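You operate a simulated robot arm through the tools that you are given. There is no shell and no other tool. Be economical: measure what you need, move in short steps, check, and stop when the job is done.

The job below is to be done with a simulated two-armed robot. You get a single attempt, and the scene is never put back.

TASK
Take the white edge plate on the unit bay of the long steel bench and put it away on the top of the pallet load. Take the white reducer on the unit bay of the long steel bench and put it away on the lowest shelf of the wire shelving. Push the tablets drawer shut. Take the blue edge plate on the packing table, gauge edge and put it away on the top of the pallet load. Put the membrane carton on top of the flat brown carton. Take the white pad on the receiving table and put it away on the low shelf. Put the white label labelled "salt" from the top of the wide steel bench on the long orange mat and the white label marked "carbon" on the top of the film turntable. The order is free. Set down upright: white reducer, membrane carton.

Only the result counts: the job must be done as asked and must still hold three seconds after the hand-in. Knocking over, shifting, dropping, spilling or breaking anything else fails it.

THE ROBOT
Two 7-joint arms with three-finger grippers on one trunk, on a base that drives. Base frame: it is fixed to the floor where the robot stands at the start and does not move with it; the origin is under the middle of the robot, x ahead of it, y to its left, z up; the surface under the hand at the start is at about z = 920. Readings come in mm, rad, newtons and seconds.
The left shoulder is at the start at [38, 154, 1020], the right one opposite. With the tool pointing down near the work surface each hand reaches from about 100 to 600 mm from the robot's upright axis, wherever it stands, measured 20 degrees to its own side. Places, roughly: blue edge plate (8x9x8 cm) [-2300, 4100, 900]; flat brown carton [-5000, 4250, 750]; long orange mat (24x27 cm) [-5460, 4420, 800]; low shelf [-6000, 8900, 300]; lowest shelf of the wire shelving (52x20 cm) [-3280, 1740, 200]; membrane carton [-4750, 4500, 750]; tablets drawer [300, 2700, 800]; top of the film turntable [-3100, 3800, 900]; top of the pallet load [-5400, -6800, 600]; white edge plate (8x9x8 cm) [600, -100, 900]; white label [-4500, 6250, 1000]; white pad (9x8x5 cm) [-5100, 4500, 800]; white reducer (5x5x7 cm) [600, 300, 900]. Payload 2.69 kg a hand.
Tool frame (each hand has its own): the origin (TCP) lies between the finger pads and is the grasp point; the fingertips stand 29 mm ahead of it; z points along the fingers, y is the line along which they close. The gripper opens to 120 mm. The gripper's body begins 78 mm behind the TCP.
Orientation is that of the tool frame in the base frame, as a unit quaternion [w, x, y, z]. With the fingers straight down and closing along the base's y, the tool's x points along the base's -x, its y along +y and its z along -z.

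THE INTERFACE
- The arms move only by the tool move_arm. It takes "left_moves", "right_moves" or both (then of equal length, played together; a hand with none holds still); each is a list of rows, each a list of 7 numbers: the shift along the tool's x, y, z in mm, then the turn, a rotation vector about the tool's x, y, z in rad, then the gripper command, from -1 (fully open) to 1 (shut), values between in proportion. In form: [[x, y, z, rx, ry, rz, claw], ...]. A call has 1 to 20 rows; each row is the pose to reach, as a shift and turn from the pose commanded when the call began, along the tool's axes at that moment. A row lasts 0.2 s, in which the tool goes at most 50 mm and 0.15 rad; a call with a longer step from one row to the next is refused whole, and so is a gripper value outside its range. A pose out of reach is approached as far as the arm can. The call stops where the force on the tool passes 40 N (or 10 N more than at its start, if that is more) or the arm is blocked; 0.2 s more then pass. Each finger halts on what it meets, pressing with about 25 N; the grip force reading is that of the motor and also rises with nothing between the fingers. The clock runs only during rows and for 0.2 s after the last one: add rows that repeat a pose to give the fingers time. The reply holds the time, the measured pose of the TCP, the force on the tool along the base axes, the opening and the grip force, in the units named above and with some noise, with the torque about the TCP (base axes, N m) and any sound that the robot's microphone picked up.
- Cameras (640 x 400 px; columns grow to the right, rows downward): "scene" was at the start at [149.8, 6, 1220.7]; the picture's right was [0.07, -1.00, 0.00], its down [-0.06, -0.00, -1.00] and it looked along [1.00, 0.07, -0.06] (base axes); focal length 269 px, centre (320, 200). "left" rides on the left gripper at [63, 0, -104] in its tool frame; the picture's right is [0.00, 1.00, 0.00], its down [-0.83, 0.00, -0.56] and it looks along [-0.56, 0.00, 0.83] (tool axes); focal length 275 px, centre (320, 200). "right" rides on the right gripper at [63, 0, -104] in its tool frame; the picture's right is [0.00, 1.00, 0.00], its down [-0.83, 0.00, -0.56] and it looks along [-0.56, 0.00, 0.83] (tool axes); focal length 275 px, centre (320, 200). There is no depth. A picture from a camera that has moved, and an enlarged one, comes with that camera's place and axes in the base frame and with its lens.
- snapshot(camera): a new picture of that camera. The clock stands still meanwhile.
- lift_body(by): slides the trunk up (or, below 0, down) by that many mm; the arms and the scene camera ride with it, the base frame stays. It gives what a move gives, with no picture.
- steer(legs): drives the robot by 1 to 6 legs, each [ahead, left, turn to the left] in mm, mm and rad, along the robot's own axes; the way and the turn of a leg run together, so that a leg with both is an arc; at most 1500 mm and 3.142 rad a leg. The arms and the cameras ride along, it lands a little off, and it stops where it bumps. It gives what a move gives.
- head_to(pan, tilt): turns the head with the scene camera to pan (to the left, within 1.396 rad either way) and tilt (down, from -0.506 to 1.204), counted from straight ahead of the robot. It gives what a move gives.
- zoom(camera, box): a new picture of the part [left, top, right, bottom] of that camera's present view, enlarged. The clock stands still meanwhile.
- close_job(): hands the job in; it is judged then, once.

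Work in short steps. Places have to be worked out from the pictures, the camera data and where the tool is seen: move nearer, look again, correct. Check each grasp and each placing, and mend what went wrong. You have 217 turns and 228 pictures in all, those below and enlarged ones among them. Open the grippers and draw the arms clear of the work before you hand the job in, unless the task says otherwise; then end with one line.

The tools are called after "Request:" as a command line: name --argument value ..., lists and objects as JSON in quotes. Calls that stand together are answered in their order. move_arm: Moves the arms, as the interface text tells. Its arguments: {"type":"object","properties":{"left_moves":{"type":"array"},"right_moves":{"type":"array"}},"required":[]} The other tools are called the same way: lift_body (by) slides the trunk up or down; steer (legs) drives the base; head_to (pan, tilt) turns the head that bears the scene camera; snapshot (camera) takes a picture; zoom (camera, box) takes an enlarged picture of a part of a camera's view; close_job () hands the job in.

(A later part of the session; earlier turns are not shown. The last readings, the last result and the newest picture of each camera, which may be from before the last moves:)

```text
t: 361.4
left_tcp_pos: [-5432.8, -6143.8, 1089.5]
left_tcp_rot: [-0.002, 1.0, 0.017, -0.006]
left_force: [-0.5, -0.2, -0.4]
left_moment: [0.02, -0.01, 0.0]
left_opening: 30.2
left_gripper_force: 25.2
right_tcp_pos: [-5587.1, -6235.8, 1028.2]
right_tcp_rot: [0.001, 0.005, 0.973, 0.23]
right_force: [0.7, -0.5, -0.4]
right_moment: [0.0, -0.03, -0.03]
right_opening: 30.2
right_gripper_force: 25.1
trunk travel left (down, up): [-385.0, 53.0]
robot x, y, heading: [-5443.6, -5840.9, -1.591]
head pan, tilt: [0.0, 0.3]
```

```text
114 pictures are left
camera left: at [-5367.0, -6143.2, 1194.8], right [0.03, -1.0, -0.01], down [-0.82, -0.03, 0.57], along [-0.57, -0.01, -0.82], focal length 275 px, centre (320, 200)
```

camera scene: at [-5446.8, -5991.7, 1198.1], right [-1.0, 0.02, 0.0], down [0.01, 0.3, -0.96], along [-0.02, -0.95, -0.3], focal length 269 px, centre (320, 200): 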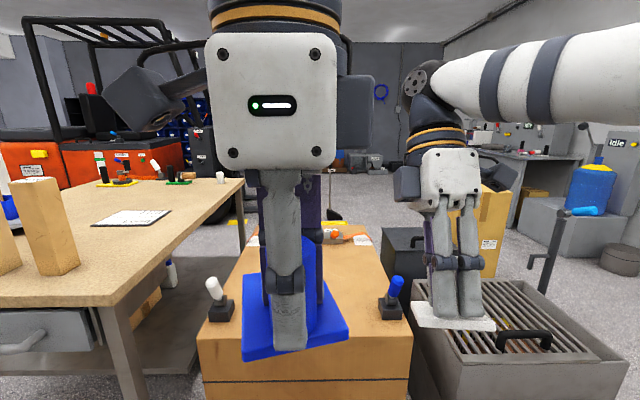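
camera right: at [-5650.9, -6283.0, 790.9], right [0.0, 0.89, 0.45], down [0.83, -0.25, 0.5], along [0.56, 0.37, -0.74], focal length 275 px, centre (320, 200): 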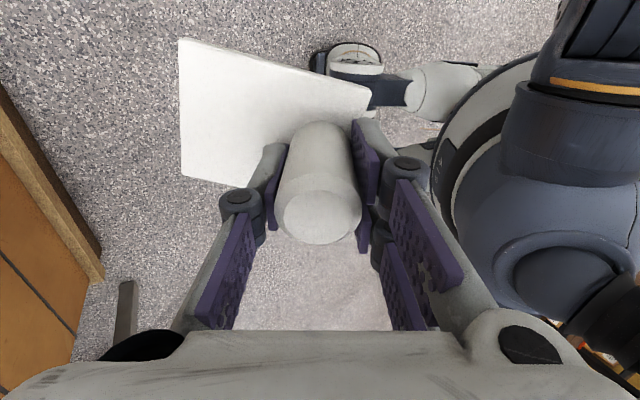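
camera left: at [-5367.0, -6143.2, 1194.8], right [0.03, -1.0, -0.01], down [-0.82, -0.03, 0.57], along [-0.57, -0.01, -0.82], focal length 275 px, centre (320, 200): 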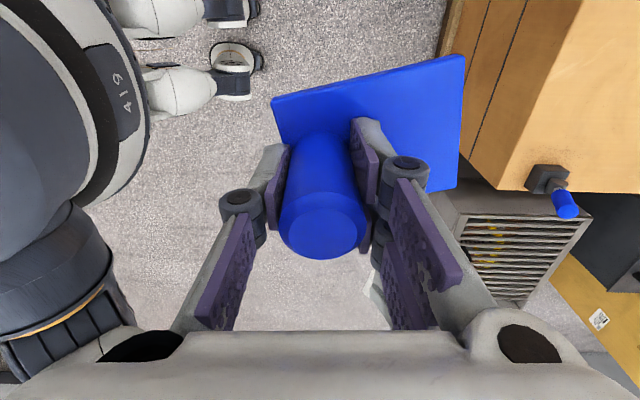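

Plates are still firmly held. I level the right hand (+0.46 rad) and extend the left hand 110 mm forward.

Request:
move_arm --left_moves '[[0, 22, 0, 0, 0, 0, 1], [0, 44, 0, 0, 0, 0, 1], [0, 66, 0, 0, 0, 0, 1], [0, 88, 0, 0, 0, 0, 1], [0, 110, 0, 0, 0, 0, 1], [0, 120, 0, 0, 0, 0, 1]]' --right_moves '[[0, 0, 0, 0.08, 0, 0, 1], [0, 0, 0, 0.16, 0, 0, 1], [0, 0, 0, 0.24, 0, 0, 1], [0, 0, 0, 0.32, 0, 0, 1], [0, 0, 0, 0.4, 0, 0, 1], [0, 0, 0, 0.464, 0, 0, 1]]'

Request:
lift_body --by -150

```text
t: 362.8
left_tcp_pos: [-5428.1, -6264.0, 1091.0]
left_tcp_rot: [-0.002, 1.0, 0.016, -0.007]
left_force: [0.2, -0.1, -0.6]
left_moment: [0.01, -0.02, 0.01]
left_opening: 30.2
left_gripper_force: 25.2
right_tcp_pos: [-5586.6, -6235.9, 1026.7]
right_tcp_rot: [0.0, 0.004, 1.0, -0.002]
right_force: [0.1, 0.5, -1.1]
right_moment: [0.0, -0.02, 0.0]
right_opening: 30.2
right_gripper_force: 25.1
trunk travel left (down, up): [-385.0, 53.0]
robot x, y, heading: [-5444.8, -5840.2, -1.594]
head pan, tilt: [0.0, 0.3]
```

```text
t: 364.5
left_tcp_pos: [-5428.1, -6264.7, 939.4]
left_tcp_rot: [-0.003, 1.0, 0.016, -0.006]
left_force: [0.8, -0.2, -0.9]
left_moment: [0.02, -0.01, 0.04]
left_opening: 30.0
left_gripper_force: 24.8
right_tcp_pos: [-5585.8, -6235.2, 877.8]
right_tcp_rot: [0.001, 0.004, 1.0, -0.001]
right_force: [-0.6, 0.9, -0.3]
right_moment: [-0.01, 0.0, 0.03]
right_opening: 30.2
right_gripper_force: 24.9
trunk travel left (down, up): [-235.0, 203.0]
robot x, y, heading: [-5446.1, -5844.5, -1.584]
head pan, tilt: [0.0, 0.3]
```

Now stable. I lower another 120 mm, then drive ahead 420 mm with a 75 mm shift left.

Request:
lift_body --by -120

Request:
steer --legs '[[0, 75, 0.015], [420, 0, 0]]'

Request:
head_to --pan 0 --tilt 0.5

Request:
snapshot --camera "scene"

Request:
snapshot --camera "right"

Request:
snapshot --camera "left"

```text
t: 366.0
left_tcp_pos: [-5428.0, -6263.9, 819.0]
left_tcp_rot: [-0.002, 1.0, 0.016, -0.005]
left_force: [-0.1, 0.0, -1.5]
left_moment: [0.01, -0.01, 0.01]
left_opening: 30.0
left_gripper_force: 25.2
right_tcp_pos: [-5586.9, -6235.0, 757.8]
right_tcp_rot: [0.0, 0.004, 1.0, -0.001]
right_force: [0.0, -0.1, -0.3]
right_moment: [0.0, -0.01, -0.01]
right_opening: 30.4
right_gripper_force: 25.0
trunk travel left (down, up): [-115.0, 323.0]
robot x, y, heading: [-5448.5, -5840.8, -1.586]
head pan, tilt: [0.0, 0.3]
```

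```text
t: 369.4
left_tcp_pos: [-5346.9, -6681.9, 820.0]
left_tcp_rot: [-0.003, 1.0, 0.025, -0.006]
left_force: [-0.3, -0.1, -0.6]
left_moment: [0.01, 0.03, 0.06]
left_opening: 30.0
left_gripper_force: 25.1
right_tcp_pos: [-5504.7, -6657.0, 756.6]
right_tcp_rot: [-0.001, -0.004, 1.0, -0.001]
right_force: [0.1, 0.9, -0.7]
right_moment: [0.0, 0.01, -0.01]
right_opening: 30.0
right_gripper_force: 24.7
trunk travel left (down, up): [-115.0, 323.0]
robot x, y, heading: [-5370.0, -6257.6, -1.572]
head pan, tilt: [0.0, 0.3]
```

```text
t: 370.1
left_tcp_pos: [-5346.4, -6683.2, 819.9]
left_tcp_rot: [-0.002, 1.0, 0.025, -0.006]
left_force: [0.3, -0.3, -0.8]
left_moment: [0.03, -0.01, 0.01]
left_opening: 30.0
left_gripper_force: 24.8
right_tcp_pos: [-5505.2, -6656.2, 756.2]
right_tcp_rot: [0.0, -0.004, 1.0, -0.001]
right_force: [0.0, -0.3, -1.3]
right_moment: [0.01, -0.01, 0.02]
right_opening: 30.2
right_gripper_force: 25.1
trunk travel left (down, up): [-115.0, 323.0]
robot x, y, heading: [-5368.1, -6259.4, -1.571]
head pan, tilt: [0.0, 0.499]
```

```text
113 pictures are left
camera scene: at [-5369.6, -6499.7, 888.2], right [-1.0, 0.0, 0.0], down [0.0, 0.48, -0.88], along [0.0, -0.88, -0.48], focal length 269 px, centre (320, 200)
```

scene: 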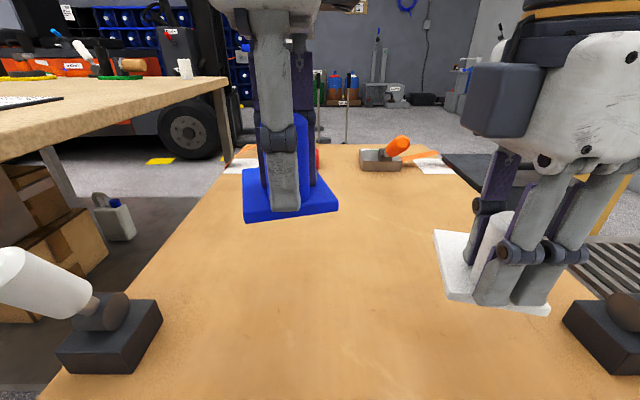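

```text
112 pictures are left
camera right: at [-5569.0, -6658.1, 862.1], right [-0.01, 1.0, 0.0], down [0.83, 0.01, 0.56], along [0.56, 0.01, -0.83], focal length 275 px, centre (320, 200)
```

right: 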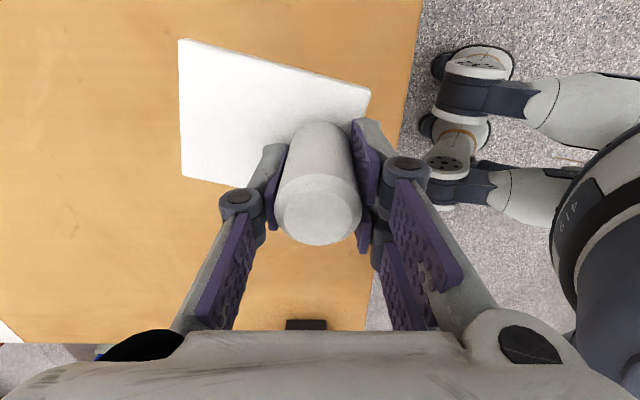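

```text
111 pictures are left
camera left: at [-5281.3, -6679.7, 924.2], right [0.05, -1.0, -0.01], down [-0.82, -0.04, 0.57], along [-0.57, -0.02, -0.82], focal length 275 px, centre (320, 200)
```

left: 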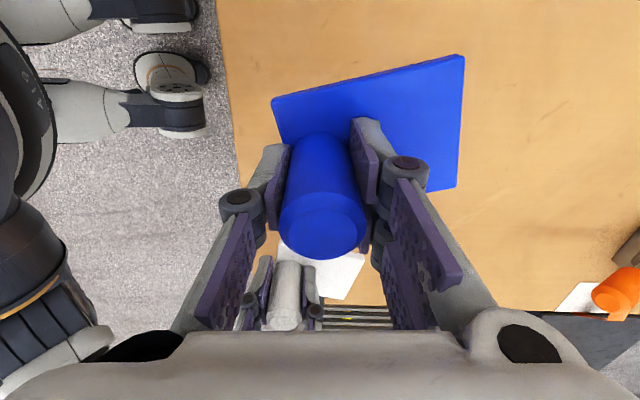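

Both plates hover over the free middle of the crate top. I move both 70 mm forward and lower to about 15 mm above the surface.

Request:
move_arm --left_moves '[[0, 14, 10, 0, 0, 0, 1], [0, 28, 25, 0, 0, 0, 1], [0, 42, 42, 0, 0, 0, 1], [0, 56, 60, 0, 0, 0, 1], [0, 70, 78, 0, 0, 0, 1], [0, 70, 97, 0, 0, 0, 1], [0, 70, 116, 0, 0, 0, 1], [0, 70, 135, 0, 0, 0, 1], [0, 70, 150, 0, 0, 0, 1], [0, 70, 160, 0, 0, 0, 1]]' --right_moves '[[0, -14, 0, 0, 0, 0, 1], [0, -28, 5, 0, 0, 0, 1], [0, -42, 15, 0, 0, 0, 1], [0, -56, 27, 0, 0, 0, 1], [0, -70, 40, 0, 0, 0, 1], [0, -70, 53, 0, 0, 0, 1], [0, -70, 66, 0, 0, 0, 1], [0, -70, 79, 0, 0, 0, 1], [0, -70, 90, 0, 0, 0, 1], [0, -70, 97, 0, 0, 0, 1]]'

Request:
snapshot --camera "scene"

```text
t: 372.4
left_tcp_pos: [-5343.2, -6751.0, 659.9]
left_tcp_rot: [-0.002, 1.0, 0.026, -0.007]
left_force: [0.6, -0.5, 2.4]
left_moment: [-0.25, -0.25, 0.03]
left_opening: 30.3
left_gripper_force: 25.1
right_tcp_pos: [-5505.6, -6726.2, 661.2]
right_tcp_rot: [0.0, -0.005, 1.0, -0.002]
right_force: [-0.6, -0.8, 8.7]
right_moment: [0.09, 0.4, -0.03]
right_opening: 30.2
right_gripper_force: 25.2
trunk travel left (down, up): [-115.0, 323.0]
robot x, y, heading: [-5375.3, -6257.9, -1.572]
head pan, tilt: [0.0, 0.499]
```

```text
110 pictures are left
camera scene: at [-5369.5, -6499.0, 888.6], right [-1.0, 0.0, 0.0], down [0.0, 0.48, -0.88], along [0.0, -0.88, -0.48], focal length 269 px, centre (320, 200)
```

scene: 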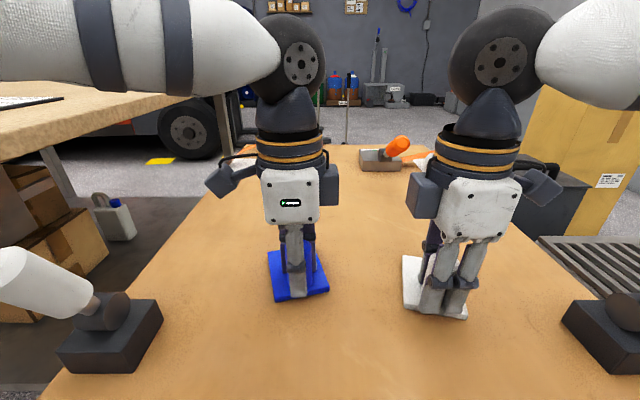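

Both have just touched (2–9 N), surface ≈618. I press 2 mm more and open both grippers, then rise straight up.

Request:
move_arm --left_moves '[[0, 0, 2, 0, 0, 0, 1], [0, 0, 2, 0, 0, 0, 0.5], [0, 0, 2, 0, 0, 0, 0.2], [0, 0, 2, 0, 0, 0, -0.2], [0, 0, 2, 0, 0, 0, -0.3], [0, 0, -20, 0, 0, 0, -0.3], [0, 0, -55, 0, 0, 0, -0.3], [0, 0, -90, 0, 0, 0, -0.3], [0, 0, -130, 0, 0, 0, -0.3]]' --right_moves '[[0, 0, 1, 0, 0, 0, 1], [0, 0, 1, 0, 0, 0, 0.5], [0, 0, 1, 0, 0, 0, 0.2], [0, 0, 1, 0, 0, 0, -0.2], [0, 0, 1, 0, 0, 0, -0.3], [0, 0, -20, 0, 0, 0, -0.3], [0, 0, -55, 0, 0, 0, -0.3], [0, 0, -90, 0, 0, 0, -0.3], [0, 0, -130, 0, 0, 0, -0.3]]'

Request:
snapshot --camera "scene"

```text
t: 374.4
left_tcp_pos: [-5342.2, -6752.0, 788.9]
left_tcp_rot: [-0.002, 1.0, 0.026, -0.006]
left_force: [-0.2, 0.6, 0.6]
left_moment: [0.01, 0.0, 0.01]
left_opening: 78.2
left_gripper_force: 0.2
right_tcp_pos: [-5506.6, -6726.1, 793.0]
right_tcp_rot: [0.0, -0.005, 1.0, -0.001]
right_force: [-0.7, 0.5, -0.3]
right_moment: [0.01, -0.03, -0.02]
right_opening: 78.2
right_gripper_force: 0.1
trunk travel left (down, up): [-115.0, 323.0]
robot x, y, heading: [-5371.7, -6260.9, -1.571]
head pan, tilt: [0.0, 0.499]
```

```text
109 pictures are left
camera scene: at [-5369.6, -6499.5, 888.3], right [-1.0, 0.0, 0.0], down [0.0, 0.48, -0.88], along [0.0, -0.88, -0.48], focal length 269 px, centre (320, 200)
```

scene: 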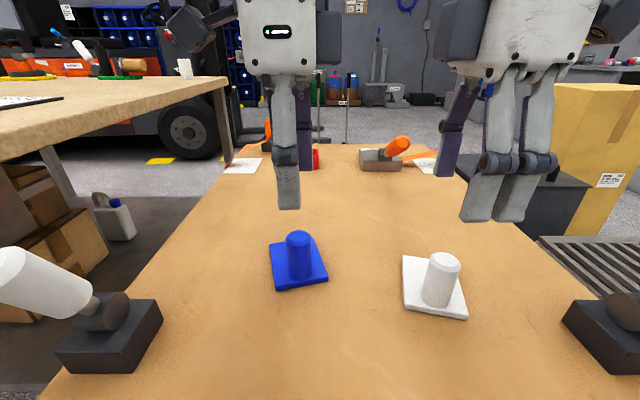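

Both plates stand on the pallet load. I back off, raise the trunk, turn north and look for a direct way.

Request:
steer --legs '[[-500, 0, 0]]'

Request:
lift_body --by 270

Request:
steer --legs '[[0, 0, 1.57], [0, 0, 1.57]]'

Request:
head_to --pan 0 --tilt 0.2

Request:
snapshot --camera "scene"

```text
t: 377.3
left_tcp_pos: [-5340.2, -6245.7, 788.9]
left_tcp_rot: [-0.003, 0.999, 0.032, -0.006]
left_force: [0.3, -0.6, -0.2]
left_moment: [-0.02, -0.02, -0.02]
left_opening: 77.8
left_gripper_force: 0.0
right_tcp_pos: [-5502.9, -6223.0, 792.1]
right_tcp_rot: [0.0, -0.01, 1.0, -0.001]
right_force: [0.9, -1.2, 0.4]
right_moment: [-0.02, -0.01, -0.04]
right_opening: 77.9
right_gripper_force: 0.1
trunk travel left (down, up): [-115.0, 323.0]
robot x, y, heading: [-5375.3, -5754.8, -1.553]
head pan, tilt: [0.0, 0.499]
```

```text
t: 380.1
left_tcp_pos: [-5339.2, -6246.1, 1058.8]
left_tcp_rot: [-0.003, 0.999, 0.031, -0.006]
left_force: [0.5, -0.5, -0.3]
left_moment: [-0.01, -0.02, 0.01]
left_opening: 77.8
left_gripper_force: 0.1
right_tcp_pos: [-5505.3, -6222.5, 1062.1]
right_tcp_rot: [0.0, -0.011, 1.0, -0.001]
right_force: [0.3, -0.4, 0.1]
right_moment: [0.01, 0.0, 0.02]
right_opening: 78.1
right_gripper_force: 0.0
trunk travel left (down, up): [-385.0, 53.0]
robot x, y, heading: [-5375.3, -5757.5, -1.552]
head pan, tilt: [0.0, 0.499]
```

```text
t: 388.1
left_tcp_pos: [-5419.5, -5261.2, 1059.2]
left_tcp_rot: [0.006, -0.039, 0.999, -0.002]
left_force: [-0.8, -0.1, -0.6]
left_moment: [0.03, 0.02, 0.01]
left_opening: 78.1
left_gripper_force: 0.1
right_tcp_pos: [-5254.0, -5281.8, 1062.4]
right_tcp_rot: [-0.001, 1.0, 0.018, 0.0]
right_force: [0.8, -0.7, -0.4]
right_moment: [0.01, 0.0, 0.04]
right_opening: 77.8
right_gripper_force: 0.1
trunk travel left (down, up): [-385.0, 53.0]
robot x, y, heading: [-5376.3, -5754.2, 1.603]
head pan, tilt: [0.0, 0.499]
```

```text
t: 388.9
left_tcp_pos: [-5419.5, -5261.3, 1059.4]
left_tcp_rot: [0.006, -0.039, 0.999, -0.003]
left_force: [0.2, -0.5, -0.3]
left_moment: [-0.01, -0.03, -0.01]
left_opening: 78.0
left_gripper_force: 0.0
right_tcp_pos: [-5253.7, -5282.6, 1063.6]
right_tcp_rot: [-0.001, 1.0, 0.019, 0.0]
right_force: [-0.6, 0.4, -0.1]
right_moment: [0.0, -0.01, -0.04]
right_opening: 78.4
right_gripper_force: 0.0
trunk travel left (down, up): [-385.0, 53.0]
robot x, y, heading: [-5378.0, -5753.5, 1.603]
head pan, tilt: [0.0, 0.201]
```

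```text
108 pictures are left
camera scene: at [-5378.2, -5603.9, 1207.4], right [1.0, 0.03, 0.0], down [0.01, -0.2, -0.98], along [-0.03, 0.98, -0.2], focal length 269 px, centre (320, 200)
```

scene: 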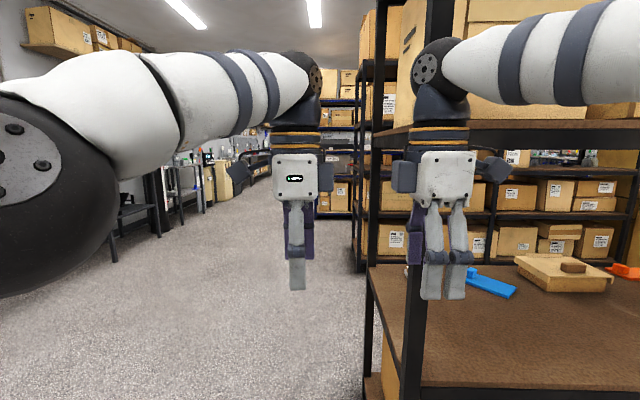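

An open aisle runs north to the left of the rack, around x≈-6000. I draw the hands in, shift left 620 mm and drive 2.4 m north.

Request:
move_arm --left_moves '[[0, -30, -5, 0, 0, 0, -0.3], [0, -60, -10, 0, 0, 0, -0.3], [0, -90, -15, 0, 0, 0, -0.3], [0, -120, -20, 0, 0, 0, -0.3]]' --right_moves '[[0, 30, -5, 0, 0, 0, -0.3], [0, 60, -10, 0, 0, 0, -0.3], [0, 90, -15, 0, 0, 0, -0.3], [0, 120, -20, 0, 0, 0, -0.3]]'

Request:
steer --legs '[[0, 640, -0.03], [1200, 0, 0], [1200, 0, 0]]'

Request:
snapshot --camera "scene"

```text
t: 389.9
left_tcp_pos: [-5408.2, -5380.8, 1081.6]
left_tcp_rot: [0.007, -0.039, 0.999, -0.001]
left_force: [-0.2, 0.2, 0.7]
left_moment: [0.04, -0.01, 0.0]
left_opening: 78.1
left_gripper_force: 0.2
right_tcp_pos: [-5250.9, -5404.7, 1082.4]
right_tcp_rot: [-0.003, 1.0, 0.018, 0.001]
right_force: [-1.4, -0.9, -0.8]
right_moment: [0.01, 0.01, -0.01]
right_opening: 77.8
right_gripper_force: 0.1
trunk travel left (down, up): [-385.0, 53.0]
robot x, y, heading: [-5379.4, -5756.9, 1.599]
head pan, tilt: [0.0, 0.201]
```

```text
t: 406.6
left_tcp_pos: [-6087.1, -3018.8, 1081.3]
left_tcp_rot: [0.006, -0.031, 1.0, -0.003]
left_force: [0.3, 0.6, 0.1]
left_moment: [-0.01, 0.0, 0.03]
left_opening: 78.1
left_gripper_force: 0.1
right_tcp_pos: [-5927.2, -3043.3, 1082.5]
right_tcp_rot: [-0.001, 1.0, 0.008, 0.0]
right_force: [-0.4, -0.9, -0.3]
right_moment: [-0.01, 0.01, -0.02]
right_opening: 78.0
right_gripper_force: 0.1
trunk travel left (down, up): [-385.0, 53.0]
robot x, y, heading: [-6055.0, -3393.5, 1.586]
head pan, tilt: [0.0, 0.201]
```

```text
107 pictures are left
camera scene: at [-6059.0, -3242.4, 1207.5], right [1.0, 0.01, 0.0], down [0.0, -0.2, -0.98], along [-0.01, 0.98, -0.2], focal length 269 px, centre (320, 200)
```

scene: 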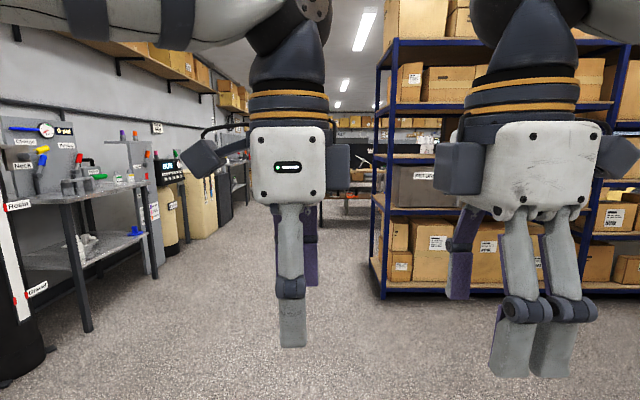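

The aisle continues, wide. I drive 2.9 m further north along x≈-6200.

Request:
steer --legs '[[1450, 130, -0.015], [1450, 0, 0]]'

Request:
snapshot --camera "scene"

```text
t: 420.6
left_tcp_pos: [-6227.1, -125.7, 1080.8]
left_tcp_rot: [0.006, -0.03, 1.0, -0.002]
left_force: [-0.1, 0.7, 0.0]
left_moment: [-0.02, 0.0, 0.01]
left_opening: 77.8
left_gripper_force: 0.1
right_tcp_pos: [-6069.2, -151.9, 1083.1]
right_tcp_rot: [-0.001, 1.0, 0.009, 0.001]
right_force: [0.1, -0.8, 1.0]
right_moment: [-0.04, -0.03, 0.01]
right_opening: 78.1
right_gripper_force: 0.1
trunk travel left (down, up): [-385.0, 53.0]
robot x, y, heading: [-6200.6, -498.4, 1.579]
head pan, tilt: [0.0, 0.201]
```

```text
106 pictures are left
camera scene: at [-6201.0, -350.4, 1207.5], right [1.0, 0.01, 0.0], down [0.0, -0.2, -0.98], along [-0.01, 0.98, -0.2], focal length 269 px, centre (320, 200)
```

scene: 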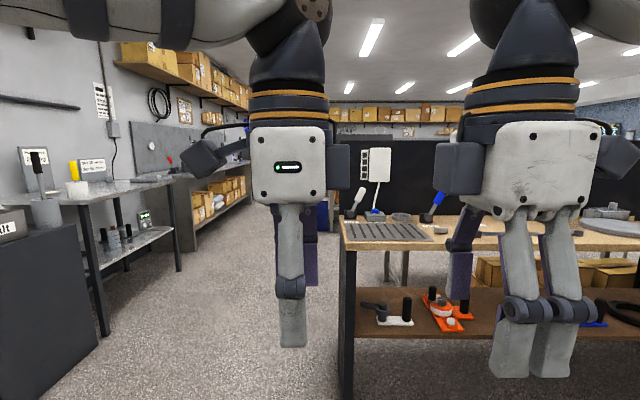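

A table corner is ahead at x≈-6080. I shift left 600 mm into the gap and go on 2.8 m north.

Request:
steer --legs '[[0, 580, 0], [1400, 0, 0], [1400, 0, 0]]'

Request:
head_to --pan -0.4 --tilt 0.2

Request:
snapshot --camera "scene"

```text
t: 438.6
left_tcp_pos: [-6793.8, 2665.3, 1081.3]
left_tcp_rot: [0.006, -0.022, 1.0, -0.003]
left_force: [-0.5, -0.3, -0.4]
left_moment: [-0.02, -0.02, -0.01]
left_opening: 78.0
left_gripper_force: 0.0
right_tcp_pos: [-6634.9, 2636.9, 1082.5]
right_tcp_rot: [-0.001, 1.0, 0.001, 0.0]
right_force: [0.3, 0.8, 0.0]
right_moment: [-0.02, 0.0, 0.03]
right_opening: 78.0
right_gripper_force: 0.0
trunk travel left (down, up): [-385.0, 53.0]
robot x, y, heading: [-6769.7, 2289.0, 1.568]
head pan, tilt: [0.0, 0.201]
```

```text
t: 439.5
left_tcp_pos: [-6793.3, 2666.7, 1082.1]
left_tcp_rot: [0.007, -0.021, 1.0, -0.003]
left_force: [-0.6, -0.8, 0.0]
left_moment: [0.0, 0.03, 0.0]
left_opening: 77.9
left_gripper_force: 0.1
right_tcp_pos: [-6635.3, 2636.9, 1083.0]
right_tcp_rot: [-0.002, 1.0, 0.002, 0.0]
right_force: [-0.1, -0.5, -0.3]
right_moment: [0.04, 0.01, -0.02]
right_opening: 78.0
right_gripper_force: 0.0
trunk travel left (down, up): [-385.0, 53.0]
robot x, y, heading: [-6775.6, 2292.8, 1.567]
head pan, tilt: [-0.4, 0.201]
```

```text
105 pictures are left
camera scene: at [-6734.4, 2433.7, 1207.5], right [0.92, -0.39, 0.0], down [-0.08, -0.18, -0.98], along [0.39, 0.9, -0.2], focal length 269 px, centre (320, 200)
```

scene: 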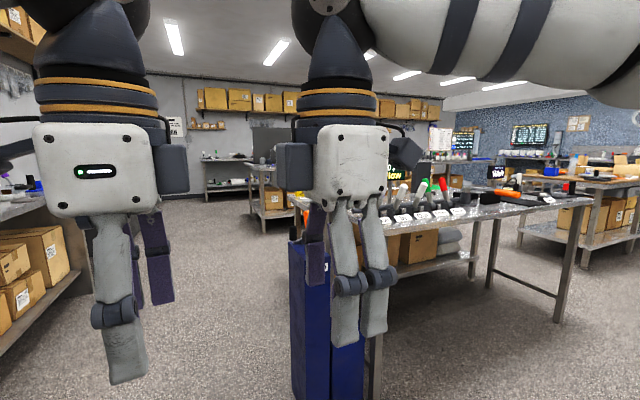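

I look at the aisle more: a blue cabinet stands near x≈-6440. I shift 300 mm left and go north 1.2 m, then look east.

Request:
steer --legs '[[0, 300, 0], [1300, 0, 0]]'

Request:
head_to --pan -1.2 --tilt 0.3

Request:
snapshot --camera "scene"

Request:
head_to --pan -0.3 --tilt 0.3

Request:
snapshot --camera "scene"

```text
t: 448.5
left_tcp_pos: [-7077.4, 3959.4, 1081.2]
left_tcp_rot: [0.005, -0.016, 1.0, -0.003]
left_force: [0.4, -0.1, -0.1]
left_moment: [-0.02, 0.0, 0.02]
left_opening: 77.9
left_gripper_force: 0.1
right_tcp_pos: [-6918.6, 3929.5, 1082.5]
right_tcp_rot: [-0.001, 1.0, -0.005, 0.0]
right_force: [-0.6, 0.9, 0.3]
right_moment: [0.0, 0.01, -0.01]
right_opening: 78.1
right_gripper_force: 0.0
trunk travel left (down, up): [-385.0, 53.0]
robot x, y, heading: [-7055.4, 3589.5, 1.557]
head pan, tilt: [-0.4, 0.201]
```

```text
t: 449.6
left_tcp_pos: [-7076.4, 3959.0, 1081.0]
left_tcp_rot: [0.006, -0.016, 1.0, -0.002]
left_force: [-0.1, -0.4, 1.2]
left_moment: [0.03, 0.0, 0.01]
left_opening: 77.8
left_gripper_force: 0.1
right_tcp_pos: [-6919.0, 3930.5, 1083.9]
right_tcp_rot: [-0.001, 1.0, -0.006, 0.0]
right_force: [0.6, 0.1, -0.1]
right_moment: [-0.02, -0.03, 0.0]
right_opening: 78.2
right_gripper_force: 0.0
trunk travel left (down, up): [-385.0, 53.0]
robot x, y, heading: [-7061.3, 3581.7, 1.549]
head pan, tilt: [-1.201, 0.3]
```

```text
104 pictures are left
camera scene: at [-6970.1, 3674.7, 1198.2], right [0.35, -0.94, 0.0], down [-0.28, -0.1, -0.96], along [0.9, 0.33, -0.3], focal length 269 px, centre (320, 200)
```

scene: 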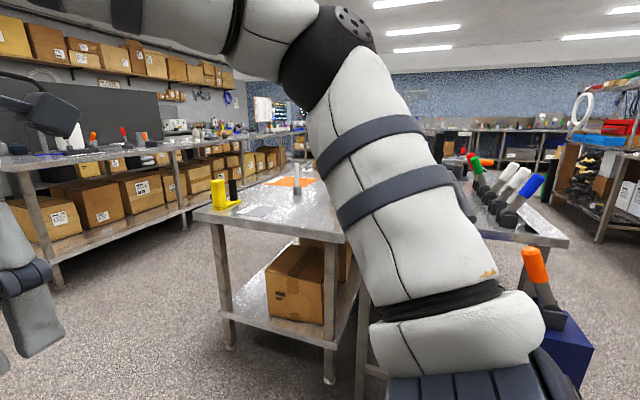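

```text
t: 450.9
left_tcp_pos: [-7077.2, 3960.5, 1080.6]
left_tcp_rot: [0.007, -0.016, 1.0, -0.003]
left_force: [-0.3, 0.5, 0.1]
left_moment: [0.02, 0.01, 0.01]
left_opening: 78.0
left_gripper_force: 0.0
right_tcp_pos: [-6918.7, 3930.6, 1083.2]
right_tcp_rot: [-0.001, 1.0, -0.005, 0.0]
right_force: [0.2, -0.1, -0.2]
right_moment: [0.0, 0.0, 0.01]
right_opening: 77.9
right_gripper_force: 0.0
trunk travel left (down, up): [-385.0, 53.0]
robot x, y, heading: [-7057.3, 3583.8, 1.551]
head pan, tilt: [-0.3, 0.3]
```

```text
103 pictures are left
camera scene: at [-7028.4, 3731.1, 1198.2], right [0.95, -0.31, 0.0], down [-0.09, -0.28, -0.96], along [0.3, 0.91, -0.3], focal length 269 px, centre (320, 200)
```

scene: 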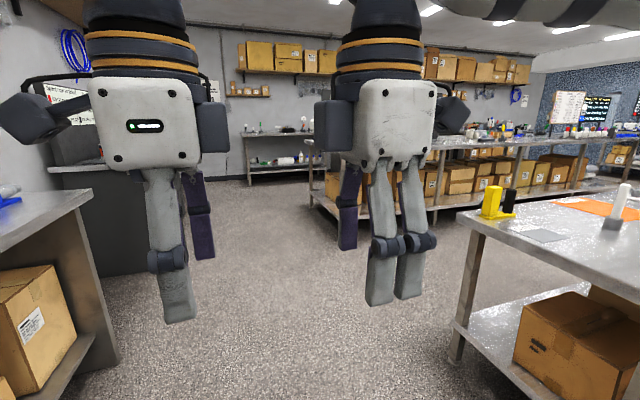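

The receiving table (orange mat on it) is at x>-6010, y≈4050–4650; an aisle lies north of it. I drive around to about [-5200,5300] and face south.

Request:
steer --legs '[[700, -150, 0], [900, -100, 0], [0, 0, -1.55], [1450, 0, 0]]'

Request:
head_to --pan -1.2 --tilt 0.4

Request:
snapshot --camera "scene"

```text
t: 469.6
left_tcp_pos: [-4957.5, 5224.9, 1081.3]
left_tcp_rot: [0.002, 0.684, 0.729, -0.006]
left_force: [-0.2, -0.3, 0.1]
left_moment: [0.03, -0.01, -0.01]
left_opening: 77.9
left_gripper_force: 0.1
right_tcp_pos: [-4983.8, 5066.7, 1082.5]
right_tcp_rot: [-0.001, 0.715, -0.699, 0.0]
right_force: [-0.2, 0.3, 0.0]
right_moment: [-0.01, 0.03, 0.0]
right_opening: 77.9
right_gripper_force: 0.1
trunk travel left (down, up): [-385.0, 53.0]
robot x, y, heading: [-5334.8, 5197.2, 0.009]
head pan, tilt: [-0.3, 0.3]
```

```text
t: 470.8
left_tcp_pos: [-4958.4, 5225.1, 1081.5]
left_tcp_rot: [0.003, 0.684, 0.729, -0.005]
left_force: [-0.5, 0.1, 0.5]
left_moment: [0.0, -0.01, 0.01]
left_opening: 78.2
left_gripper_force: 0.0
right_tcp_pos: [-4983.8, 5064.7, 1083.0]
right_tcp_rot: [0.0, 0.715, -0.699, 0.001]
right_force: [0.5, -0.1, 1.0]
right_moment: [-0.01, 0.0, 0.0]
right_opening: 78.1
right_gripper_force: 0.1
trunk travel left (down, up): [-385.0, 53.0]
robot x, y, heading: [-5337.0, 5194.8, 0.011]
head pan, tilt: [-1.201, 0.4]
```

```text
102 pictures are left
camera scene: at [-5238.7, 5111.7, 1188.9], right [-0.93, -0.38, 0.0], down [-0.15, 0.36, -0.92], along [0.35, -0.85, -0.39], focal length 269 px, centre (320, 200)
```

scene: 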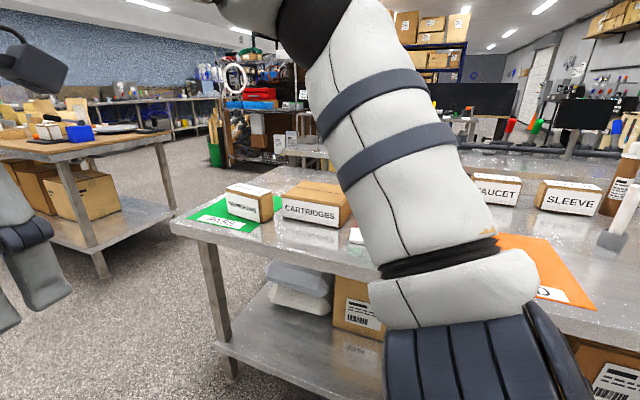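

I turn to face the table and look straight at it.

Request:
steer --legs '[[0, 0, -1.58]]'

Request:
head_to --pan 0 --tilt 0.5

Request:
snapshot --camera "scene"

```text
t: 475.1
left_tcp_pos: [-5301.9, 4824.2, 1079.8]
left_tcp_rot: [-0.002, 0.999, 0.035, -0.006]
left_force: [-0.5, -0.1, 0.4]
left_moment: [0.0, -0.04, -0.02]
left_opening: 78.2
left_gripper_force: 0.0
right_tcp_pos: [-5460.5, 4848.0, 1082.5]
right_tcp_rot: [0.0, -0.014, 1.0, -0.001]
right_force: [0.3, -0.4, 0.5]
right_moment: [-0.05, 0.02, 0.0]
right_opening: 78.1
right_gripper_force: 0.0
trunk travel left (down, up): [-385.0, 53.0]
robot x, y, heading: [-5330.2, 5198.2, -1.551]
head pan, tilt: [-1.201, 0.4]
```

```text
t: 476.4
left_tcp_pos: [-5303.2, 4823.0, 1081.3]
left_tcp_rot: [-0.002, 0.999, 0.036, -0.007]
left_force: [-0.8, 0.3, 0.6]
left_moment: [0.0, 0.01, -0.03]
left_opening: 78.0
left_gripper_force: 0.1
right_tcp_pos: [-5458.7, 4846.6, 1081.8]
right_tcp_rot: [0.0, -0.015, 1.0, -0.001]
right_force: [0.1, -0.3, 0.1]
right_moment: [0.01, 0.0, 0.01]
right_opening: 77.8
right_gripper_force: 0.0
trunk travel left (down, up): [-385.0, 53.0]
robot x, y, heading: [-5331.7, 5198.4, -1.548]
head pan, tilt: [0.0, 0.499]
```

```text
101 pictures are left
camera scene: at [-5327.3, 5048.8, 1179.8], right [-1.0, -0.02, 0.0], down [-0.01, 0.48, -0.88], along [0.02, -0.88, -0.48], focal length 269 px, centre (320, 200)
```

scene: 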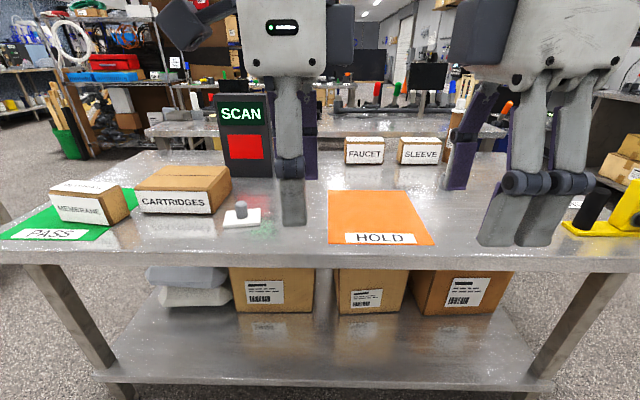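

I can see everything: MEMBRANE carton, CARTRIDGES (flat brown) carton, white pad, HOLD mat. I shift 380 mm left (east) for the cartons and zoom in.

Request:
steer --legs '[[0, 390, -0.02]]'

Request:
snapshot --camera "scene"

Request:
zoom --camera "scene" --box '[140, 140, 440, 290]'

```text
t: 480.0
left_tcp_pos: [-4915.7, 4829.1, 1080.6]
left_tcp_rot: [-0.002, 1.0, 0.029, -0.006]
left_force: [-0.1, -0.3, -0.5]
left_moment: [-0.01, 0.03, 0.01]
left_opening: 77.7
left_gripper_force: 0.0
right_tcp_pos: [-5073.3, 4855.5, 1083.9]
right_tcp_rot: [0.0, -0.008, 1.0, -0.001]
right_force: [0.6, 0.4, -0.8]
right_moment: [0.01, 0.0, 0.0]
right_opening: 77.8
right_gripper_force: 0.0
trunk travel left (down, up): [-385.0, 53.0]
robot x, y, heading: [-4937.0, 5204.5, -1.562]
head pan, tilt: [0.0, 0.499]
```

```text
100 pictures are left
camera scene: at [-4937.5, 5054.6, 1179.8], right [-1.0, -0.01, 0.0], down [0.0, 0.48, -0.88], along [0.01, -0.88, -0.48], focal length 269 px, centre (320, 200)
```

scene: 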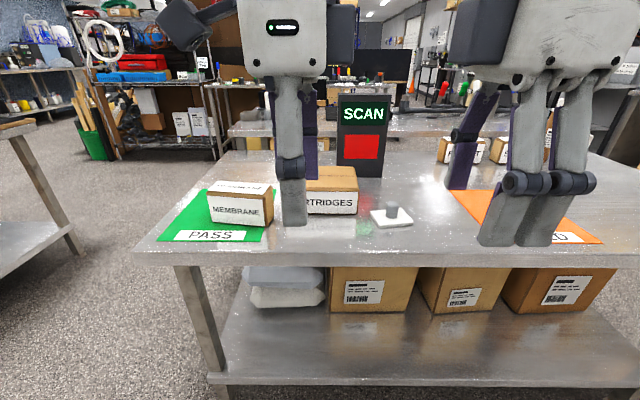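

```text
2.13 times, centred on (290, 215) of scene
camera zoom: at [-4937.5, 5054.6, 1179.8], right [-1.0, -0.01, 0.0], down [0.0, 0.48, -0.88], along [0.01, -0.88, -0.48], focal length 573 px, centre (384, 168)
```

zoom: 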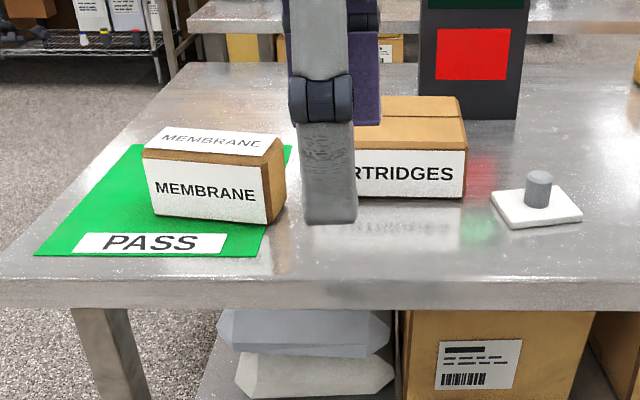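

Triangulated: table z≈797; pad peg ≈[-5113,4457]; MEMBRANE ≈[-4725,4440], about 140×65×75 mm; CARTRIDGES ≈[-4924,4330], top ≈860. I lower the trunk 120 mm and move in for the membrane carton with the left hand.

Request:
lift_body --by -120

Request:
steer --legs '[[290, 110, 0]]'

Request:
snapshot --camera "scene"

Request:
snapshot --camera "left"

```text
t: 481.5
left_tcp_pos: [-4914.9, 4829.8, 961.6]
left_tcp_rot: [-0.002, 1.0, 0.028, -0.007]
left_force: [0.1, 0.5, 0.3]
left_moment: [-0.01, -0.02, -0.01]
left_opening: 77.9
left_gripper_force: 0.0
right_tcp_pos: [-5073.8, 4854.9, 961.6]
right_tcp_rot: [0.0, -0.008, 1.0, -0.001]
right_force: [0.1, -0.3, -0.1]
right_moment: [0.0, -0.02, 0.01]
right_opening: 77.7
right_gripper_force: 0.0
trunk travel left (down, up): [-265.0, 173.0]
robot x, y, heading: [-4939.1, 5202.6, -1.565]
head pan, tilt: [0.0, 0.499]
```

```text
t: 483.6
left_tcp_pos: [-4804.0, 4536.4, 961.0]
left_tcp_rot: [-0.002, 1.0, 0.029, -0.007]
left_force: [0.5, -0.1, -0.4]
left_moment: [0.0, 0.01, -0.03]
left_opening: 77.8
left_gripper_force: 0.1
right_tcp_pos: [-4961.5, 4562.7, 963.0]
right_tcp_rot: [0.0, -0.009, 1.0, -0.001]
right_force: [0.2, -0.3, 0.7]
right_moment: [0.03, -0.01, -0.03]
right_opening: 78.3
right_gripper_force: 0.0
trunk travel left (down, up): [-265.0, 173.0]
robot x, y, heading: [-4831.1, 4911.5, -1.561]
head pan, tilt: [0.0, 0.499]
```

```text
98 pictures are left
camera scene: at [-4825.6, 4717.0, 1049.1], right [-1.0, -0.01, 0.0], down [-0.01, 0.48, -0.88], along [0.01, -0.88, -0.48], focal length 269 px, centre (320, 200)
```

scene: 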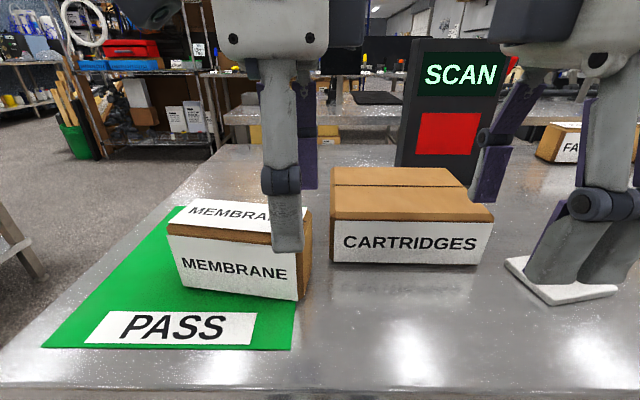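

```text
97 pictures are left
camera left: at [-4738.3, 4539.4, 1065.5], right [0.06, -1.0, 0.0], down [-0.82, -0.05, 0.57], along [-0.56, -0.03, -0.82], focal length 275 px, centre (320, 200)
```

left: 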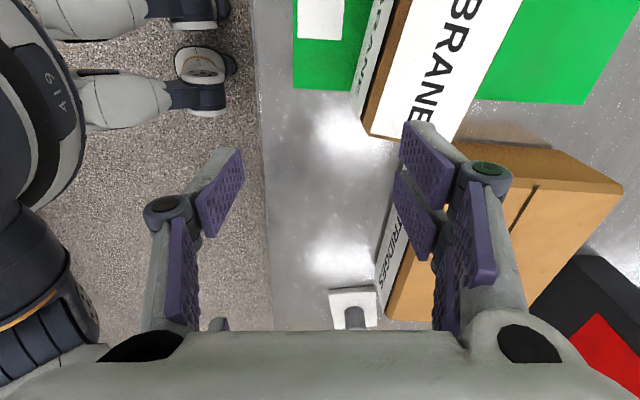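

The membrane carton: 155×80×78 mm, yawed ~10°, centre ≈[-4732,4444], top 875. I open wide, move above its centre and yaw the hand to match.

Request:
move_arm --left_moves '[[13, 20, 0, 0, 0, 0.05, -0.6], [27, 39, 0, 0, 0, 0.1, -1], [40, 58, 0, 0, 0, 0.15, -1], [53, 77, 0, 0, 0, 0.2, -1], [66, 96, 0, 0, 0, 0.23, -1], [66, 96, 0, 0, 0, 0.23, -1]]'

Request:
snapshot --camera "left"

Request:
snapshot --camera "scene"

```text
t: 485.0
left_tcp_pos: [-4730.6, 4445.3, 960.1]
left_tcp_rot: [-0.001, 0.996, -0.085, -0.006]
left_force: [-0.3, 0.2, -0.2]
left_moment: [-0.02, 0.01, -0.01]
left_opening: 119.8
left_gripper_force: 0.0
right_tcp_pos: [-4961.4, 4562.5, 962.5]
right_tcp_rot: [0.0, -0.01, 1.0, -0.002]
right_force: [-0.7, 0.7, 0.0]
right_moment: [0.01, -0.04, 0.03]
right_opening: 78.0
right_gripper_force: 0.1
trunk travel left (down, up): [-265.0, 173.0]
robot x, y, heading: [-4827.8, 4908.3, -1.561]
head pan, tilt: [0.0, 0.499]
```

```text
96 pictures are left
camera left: at [-4666.7, 4433.3, 1064.4], right [-0.17, -0.98, 0.0], down [-0.81, 0.14, 0.57], along [-0.56, 0.1, -0.82], focal length 275 px, centre (320, 200)
```

left: 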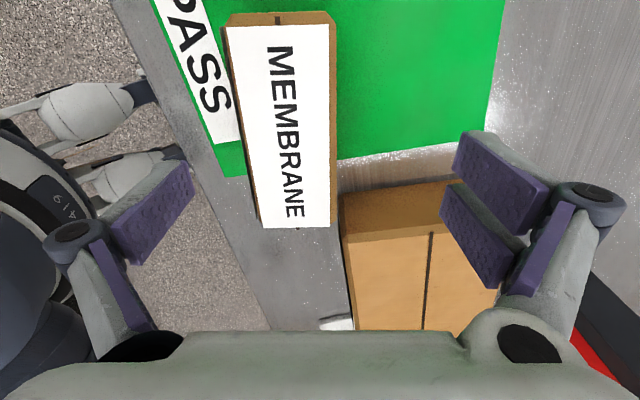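

```text
95 pictures are left
camera scene: at [-4825.8, 4717.4, 1049.2], right [-1.0, -0.01, 0.0], down [-0.01, 0.48, -0.88], along [0.01, -0.88, -0.48], focal length 269 px, centre (320, 200)
```

scene: 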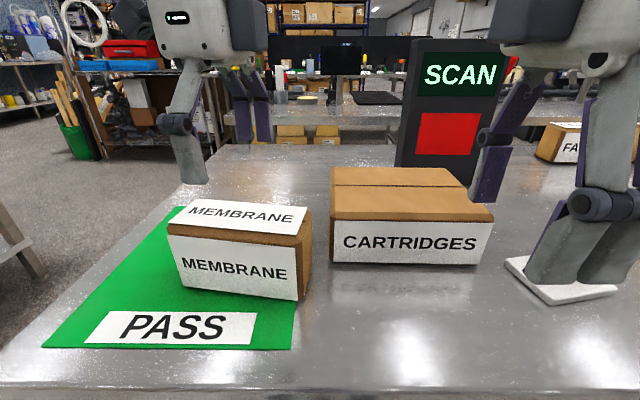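

Refined with both views: carton top z≈888, centre ≈[-4740,4468], 144×55. I centre over it and descend to z≈842.

Request:
move_arm --left_moves '[[-7, -11, 0, 0, 0, 0, -0.8], [-13, -21, 20, 0, 0, 0, -0.6], [-13, -21, 50, 0, 0, 0, -0.6], [-13, -21, 80, 0, 0, 0, -0.6], [-13, -21, 105, 0, 0, 0, -0.6], [-13, -21, 118, 0, 0, 0, -0.6]]'

Request:
snapshot --camera "left"

Request:
snapshot --camera "scene"

```text
t: 486.4
left_tcp_pos: [-4741.7, 4466.9, 841.5]
left_tcp_rot: [-0.001, 0.996, -0.085, -0.006]
left_force: [0.6, 0.1, 0.2]
left_moment: [-0.01, 0.01, 0.01]
left_opening: 96.1
left_gripper_force: 0.1
right_tcp_pos: [-4961.8, 4562.4, 961.4]
right_tcp_rot: [0.0, -0.01, 1.0, -0.001]
right_force: [1.0, -0.3, 0.9]
right_moment: [0.02, 0.0, -0.03]
right_opening: 78.1
right_gripper_force: 0.1
trunk travel left (down, up): [-265.0, 173.0]
robot x, y, heading: [-4830.7, 4907.7, -1.56]
head pan, tilt: [0.0, 0.499]
```

```text
94 pictures are left
camera left: at [-4677.7, 4455.9, 946.4], right [-0.17, -0.98, 0.0], down [-0.81, 0.14, 0.57], along [-0.56, 0.1, -0.82], focal length 275 px, centre (320, 200)
```

left: 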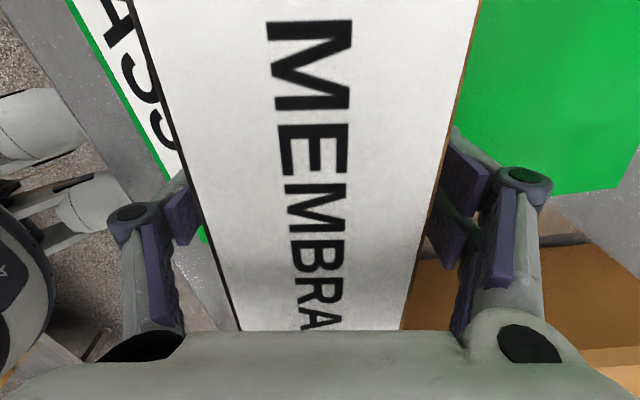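

```text
93 pictures are left
camera scene: at [-4825.8, 4717.4, 1049.2], right [-1.0, -0.01, 0.0], down [-0.01, 0.48, -0.88], along [0.01, -0.88, -0.48], focal length 269 px, centre (320, 200)
```

scene: 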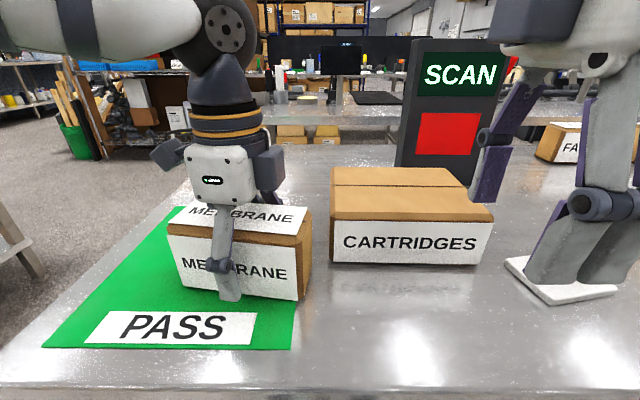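

The fingers straddle the carton. I close and lift slowly.

Request:
move_arm --left_moves '[[0, 0, 0, 0, 0, 0, -0.2], [0, 0, 0, 0, 0, 0, 0.3], [0, 0, 0, 0, 0, 0, 1], [0, 0, 0, 0, 0, 0, 1], [0, 0, -3, 0, 0, 0, 1], [0, 0, -8, 0, 0, 0, 1], [0, 0, -14, 0, 0, 0, 1], [0, 0, -20, 0, 0, 0, 1]]'

Request:
snapshot --camera "scene"

Request:
snapshot --camera "left"

```text
t: 488.2
left_tcp_pos: [-4741.5, 4468.7, 862.2]
left_tcp_rot: [-0.001, 0.996, -0.085, -0.006]
left_force: [-0.1, 0.9, -4.2]
left_moment: [0.02, -0.01, -0.03]
left_opening: 65.9
left_gripper_force: 24.9
right_tcp_pos: [-4962.3, 4562.4, 962.0]
right_tcp_rot: [0.0, -0.01, 1.0, 0.0]
right_force: [0.1, 0.2, 0.4]
right_moment: [0.01, 0.02, 0.02]
right_opening: 77.9
right_gripper_force: 0.1
trunk travel left (down, up): [-265.0, 173.0]
robot x, y, heading: [-4830.5, 4909.4, -1.565]
head pan, tilt: [0.0, 0.499]
```

```text
92 pictures are left
camera scene: at [-4825.7, 4717.2, 1049.1], right [-1.0, -0.01, 0.0], down [-0.01, 0.48, -0.88], along [0.01, -0.88, -0.48], focal length 269 px, centre (320, 200)
```

scene: 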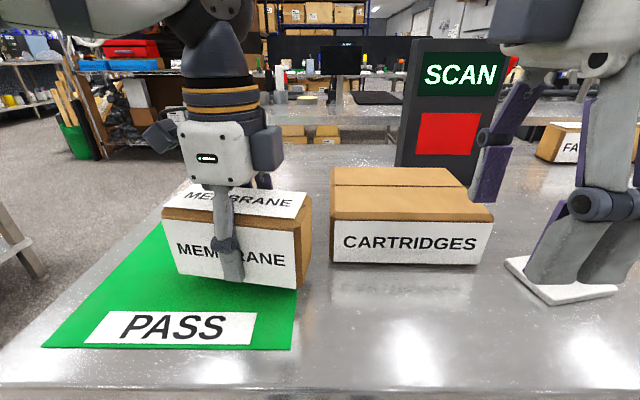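

```text
91 pictures are left
camera left: at [-4677.5, 4456.8, 966.4], right [-0.17, -0.98, 0.0], down [-0.81, 0.14, 0.57], along [-0.56, 0.1, -0.82], focal length 275 px, centre (320, 200)
```

left: 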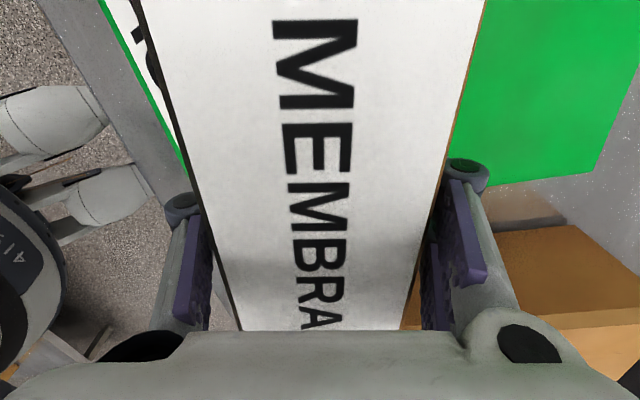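

Held (66 mm, ~4 N). CARTRIDGES top ≈867, centre ≈[-4943,4350]. I lift the membrane carton to z≈1000 and shift the robot 190 mm right, 35 mm ahead.

Request:
move_arm --left_moves '[[0, 0, -15, 0, 0, 0, 1], [0, 0, -32, 0, 0, 0, 1], [0, 0, -50, 0, 0, 0, 1], [0, 0, -68, 0, 0, 0, 1], [0, 0, -86, 0, 0, 0, 1], [0, 0, -104, 0, 0, 0, 1], [0, 0, -122, 0, 0, 0, 1], [0, 0, -138, 0, 0, 0, 1]]'

Request:
steer --legs '[[35, -190, 0]]'

Request:
snapshot --camera "scene"

Request:
snapshot --camera "left"

```text
t: 490.0
left_tcp_pos: [-4740.9, 4467.1, 1000.6]
left_tcp_rot: [-0.001, 0.996, -0.085, -0.006]
left_force: [-0.2, -0.3, -4.7]
left_moment: [-0.02, -0.03, 0.03]
left_opening: 65.8
left_gripper_force: 25.5
right_tcp_pos: [-4961.8, 4562.4, 963.4]
right_tcp_rot: [0.001, -0.01, 1.0, -0.001]
right_force: [0.1, 0.4, 0.3]
right_moment: [0.04, -0.01, 0.02]
right_opening: 78.0
right_gripper_force: 0.1
trunk travel left (down, up): [-265.0, 173.0]
robot x, y, heading: [-4835.4, 4907.4, -1.56]
head pan, tilt: [0.0, 0.499]
```

```text
t: 492.1
left_tcp_pos: [-4930.6, 4429.4, 999.5]
left_tcp_rot: [-0.002, 0.996, -0.085, -0.006]
left_force: [-0.4, -0.5, -3.8]
left_moment: [0.02, 0.02, 0.01]
left_opening: 65.6
left_gripper_force: 25.3
right_tcp_pos: [-5152.4, 4526.0, 963.1]
right_tcp_rot: [0.0, -0.009, 1.0, -0.001]
right_force: [0.0, -0.6, -0.3]
right_moment: [-0.01, -0.04, 0.03]
right_opening: 78.1
right_gripper_force: 0.0
trunk travel left (down, up): [-265.0, 173.0]
robot x, y, heading: [-5019.8, 4877.1, -1.562]
head pan, tilt: [0.0, 0.499]
```

```text
90 pictures are left
camera scene: at [-5015.2, 4680.2, 1049.1], right [-1.0, -0.01, 0.0], down [0.0, 0.48, -0.88], along [0.01, -0.88, -0.48], focal length 269 px, centre (320, 200)
```

scene: 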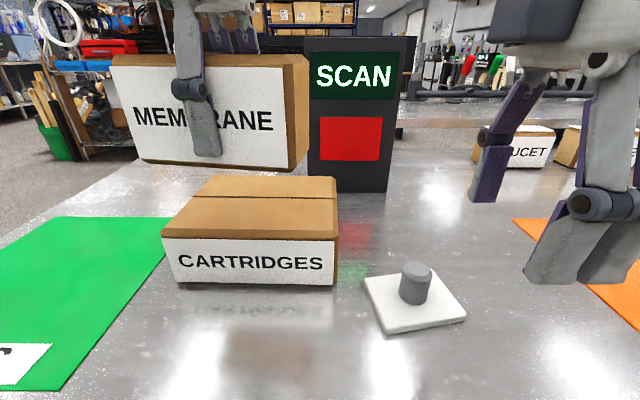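

```text
89 pictures are left
camera left: at [-4866.6, 4419.1, 1104.0], right [-0.18, -0.98, 0.0], down [-0.81, 0.14, 0.57], along [-0.56, 0.1, -0.82], focal length 275 px, centre (320, 200)
```

left: 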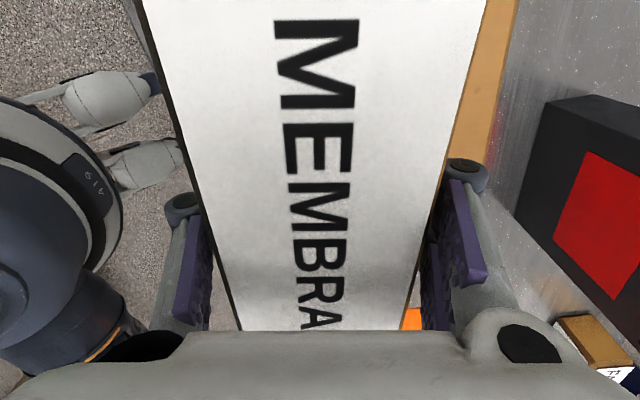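

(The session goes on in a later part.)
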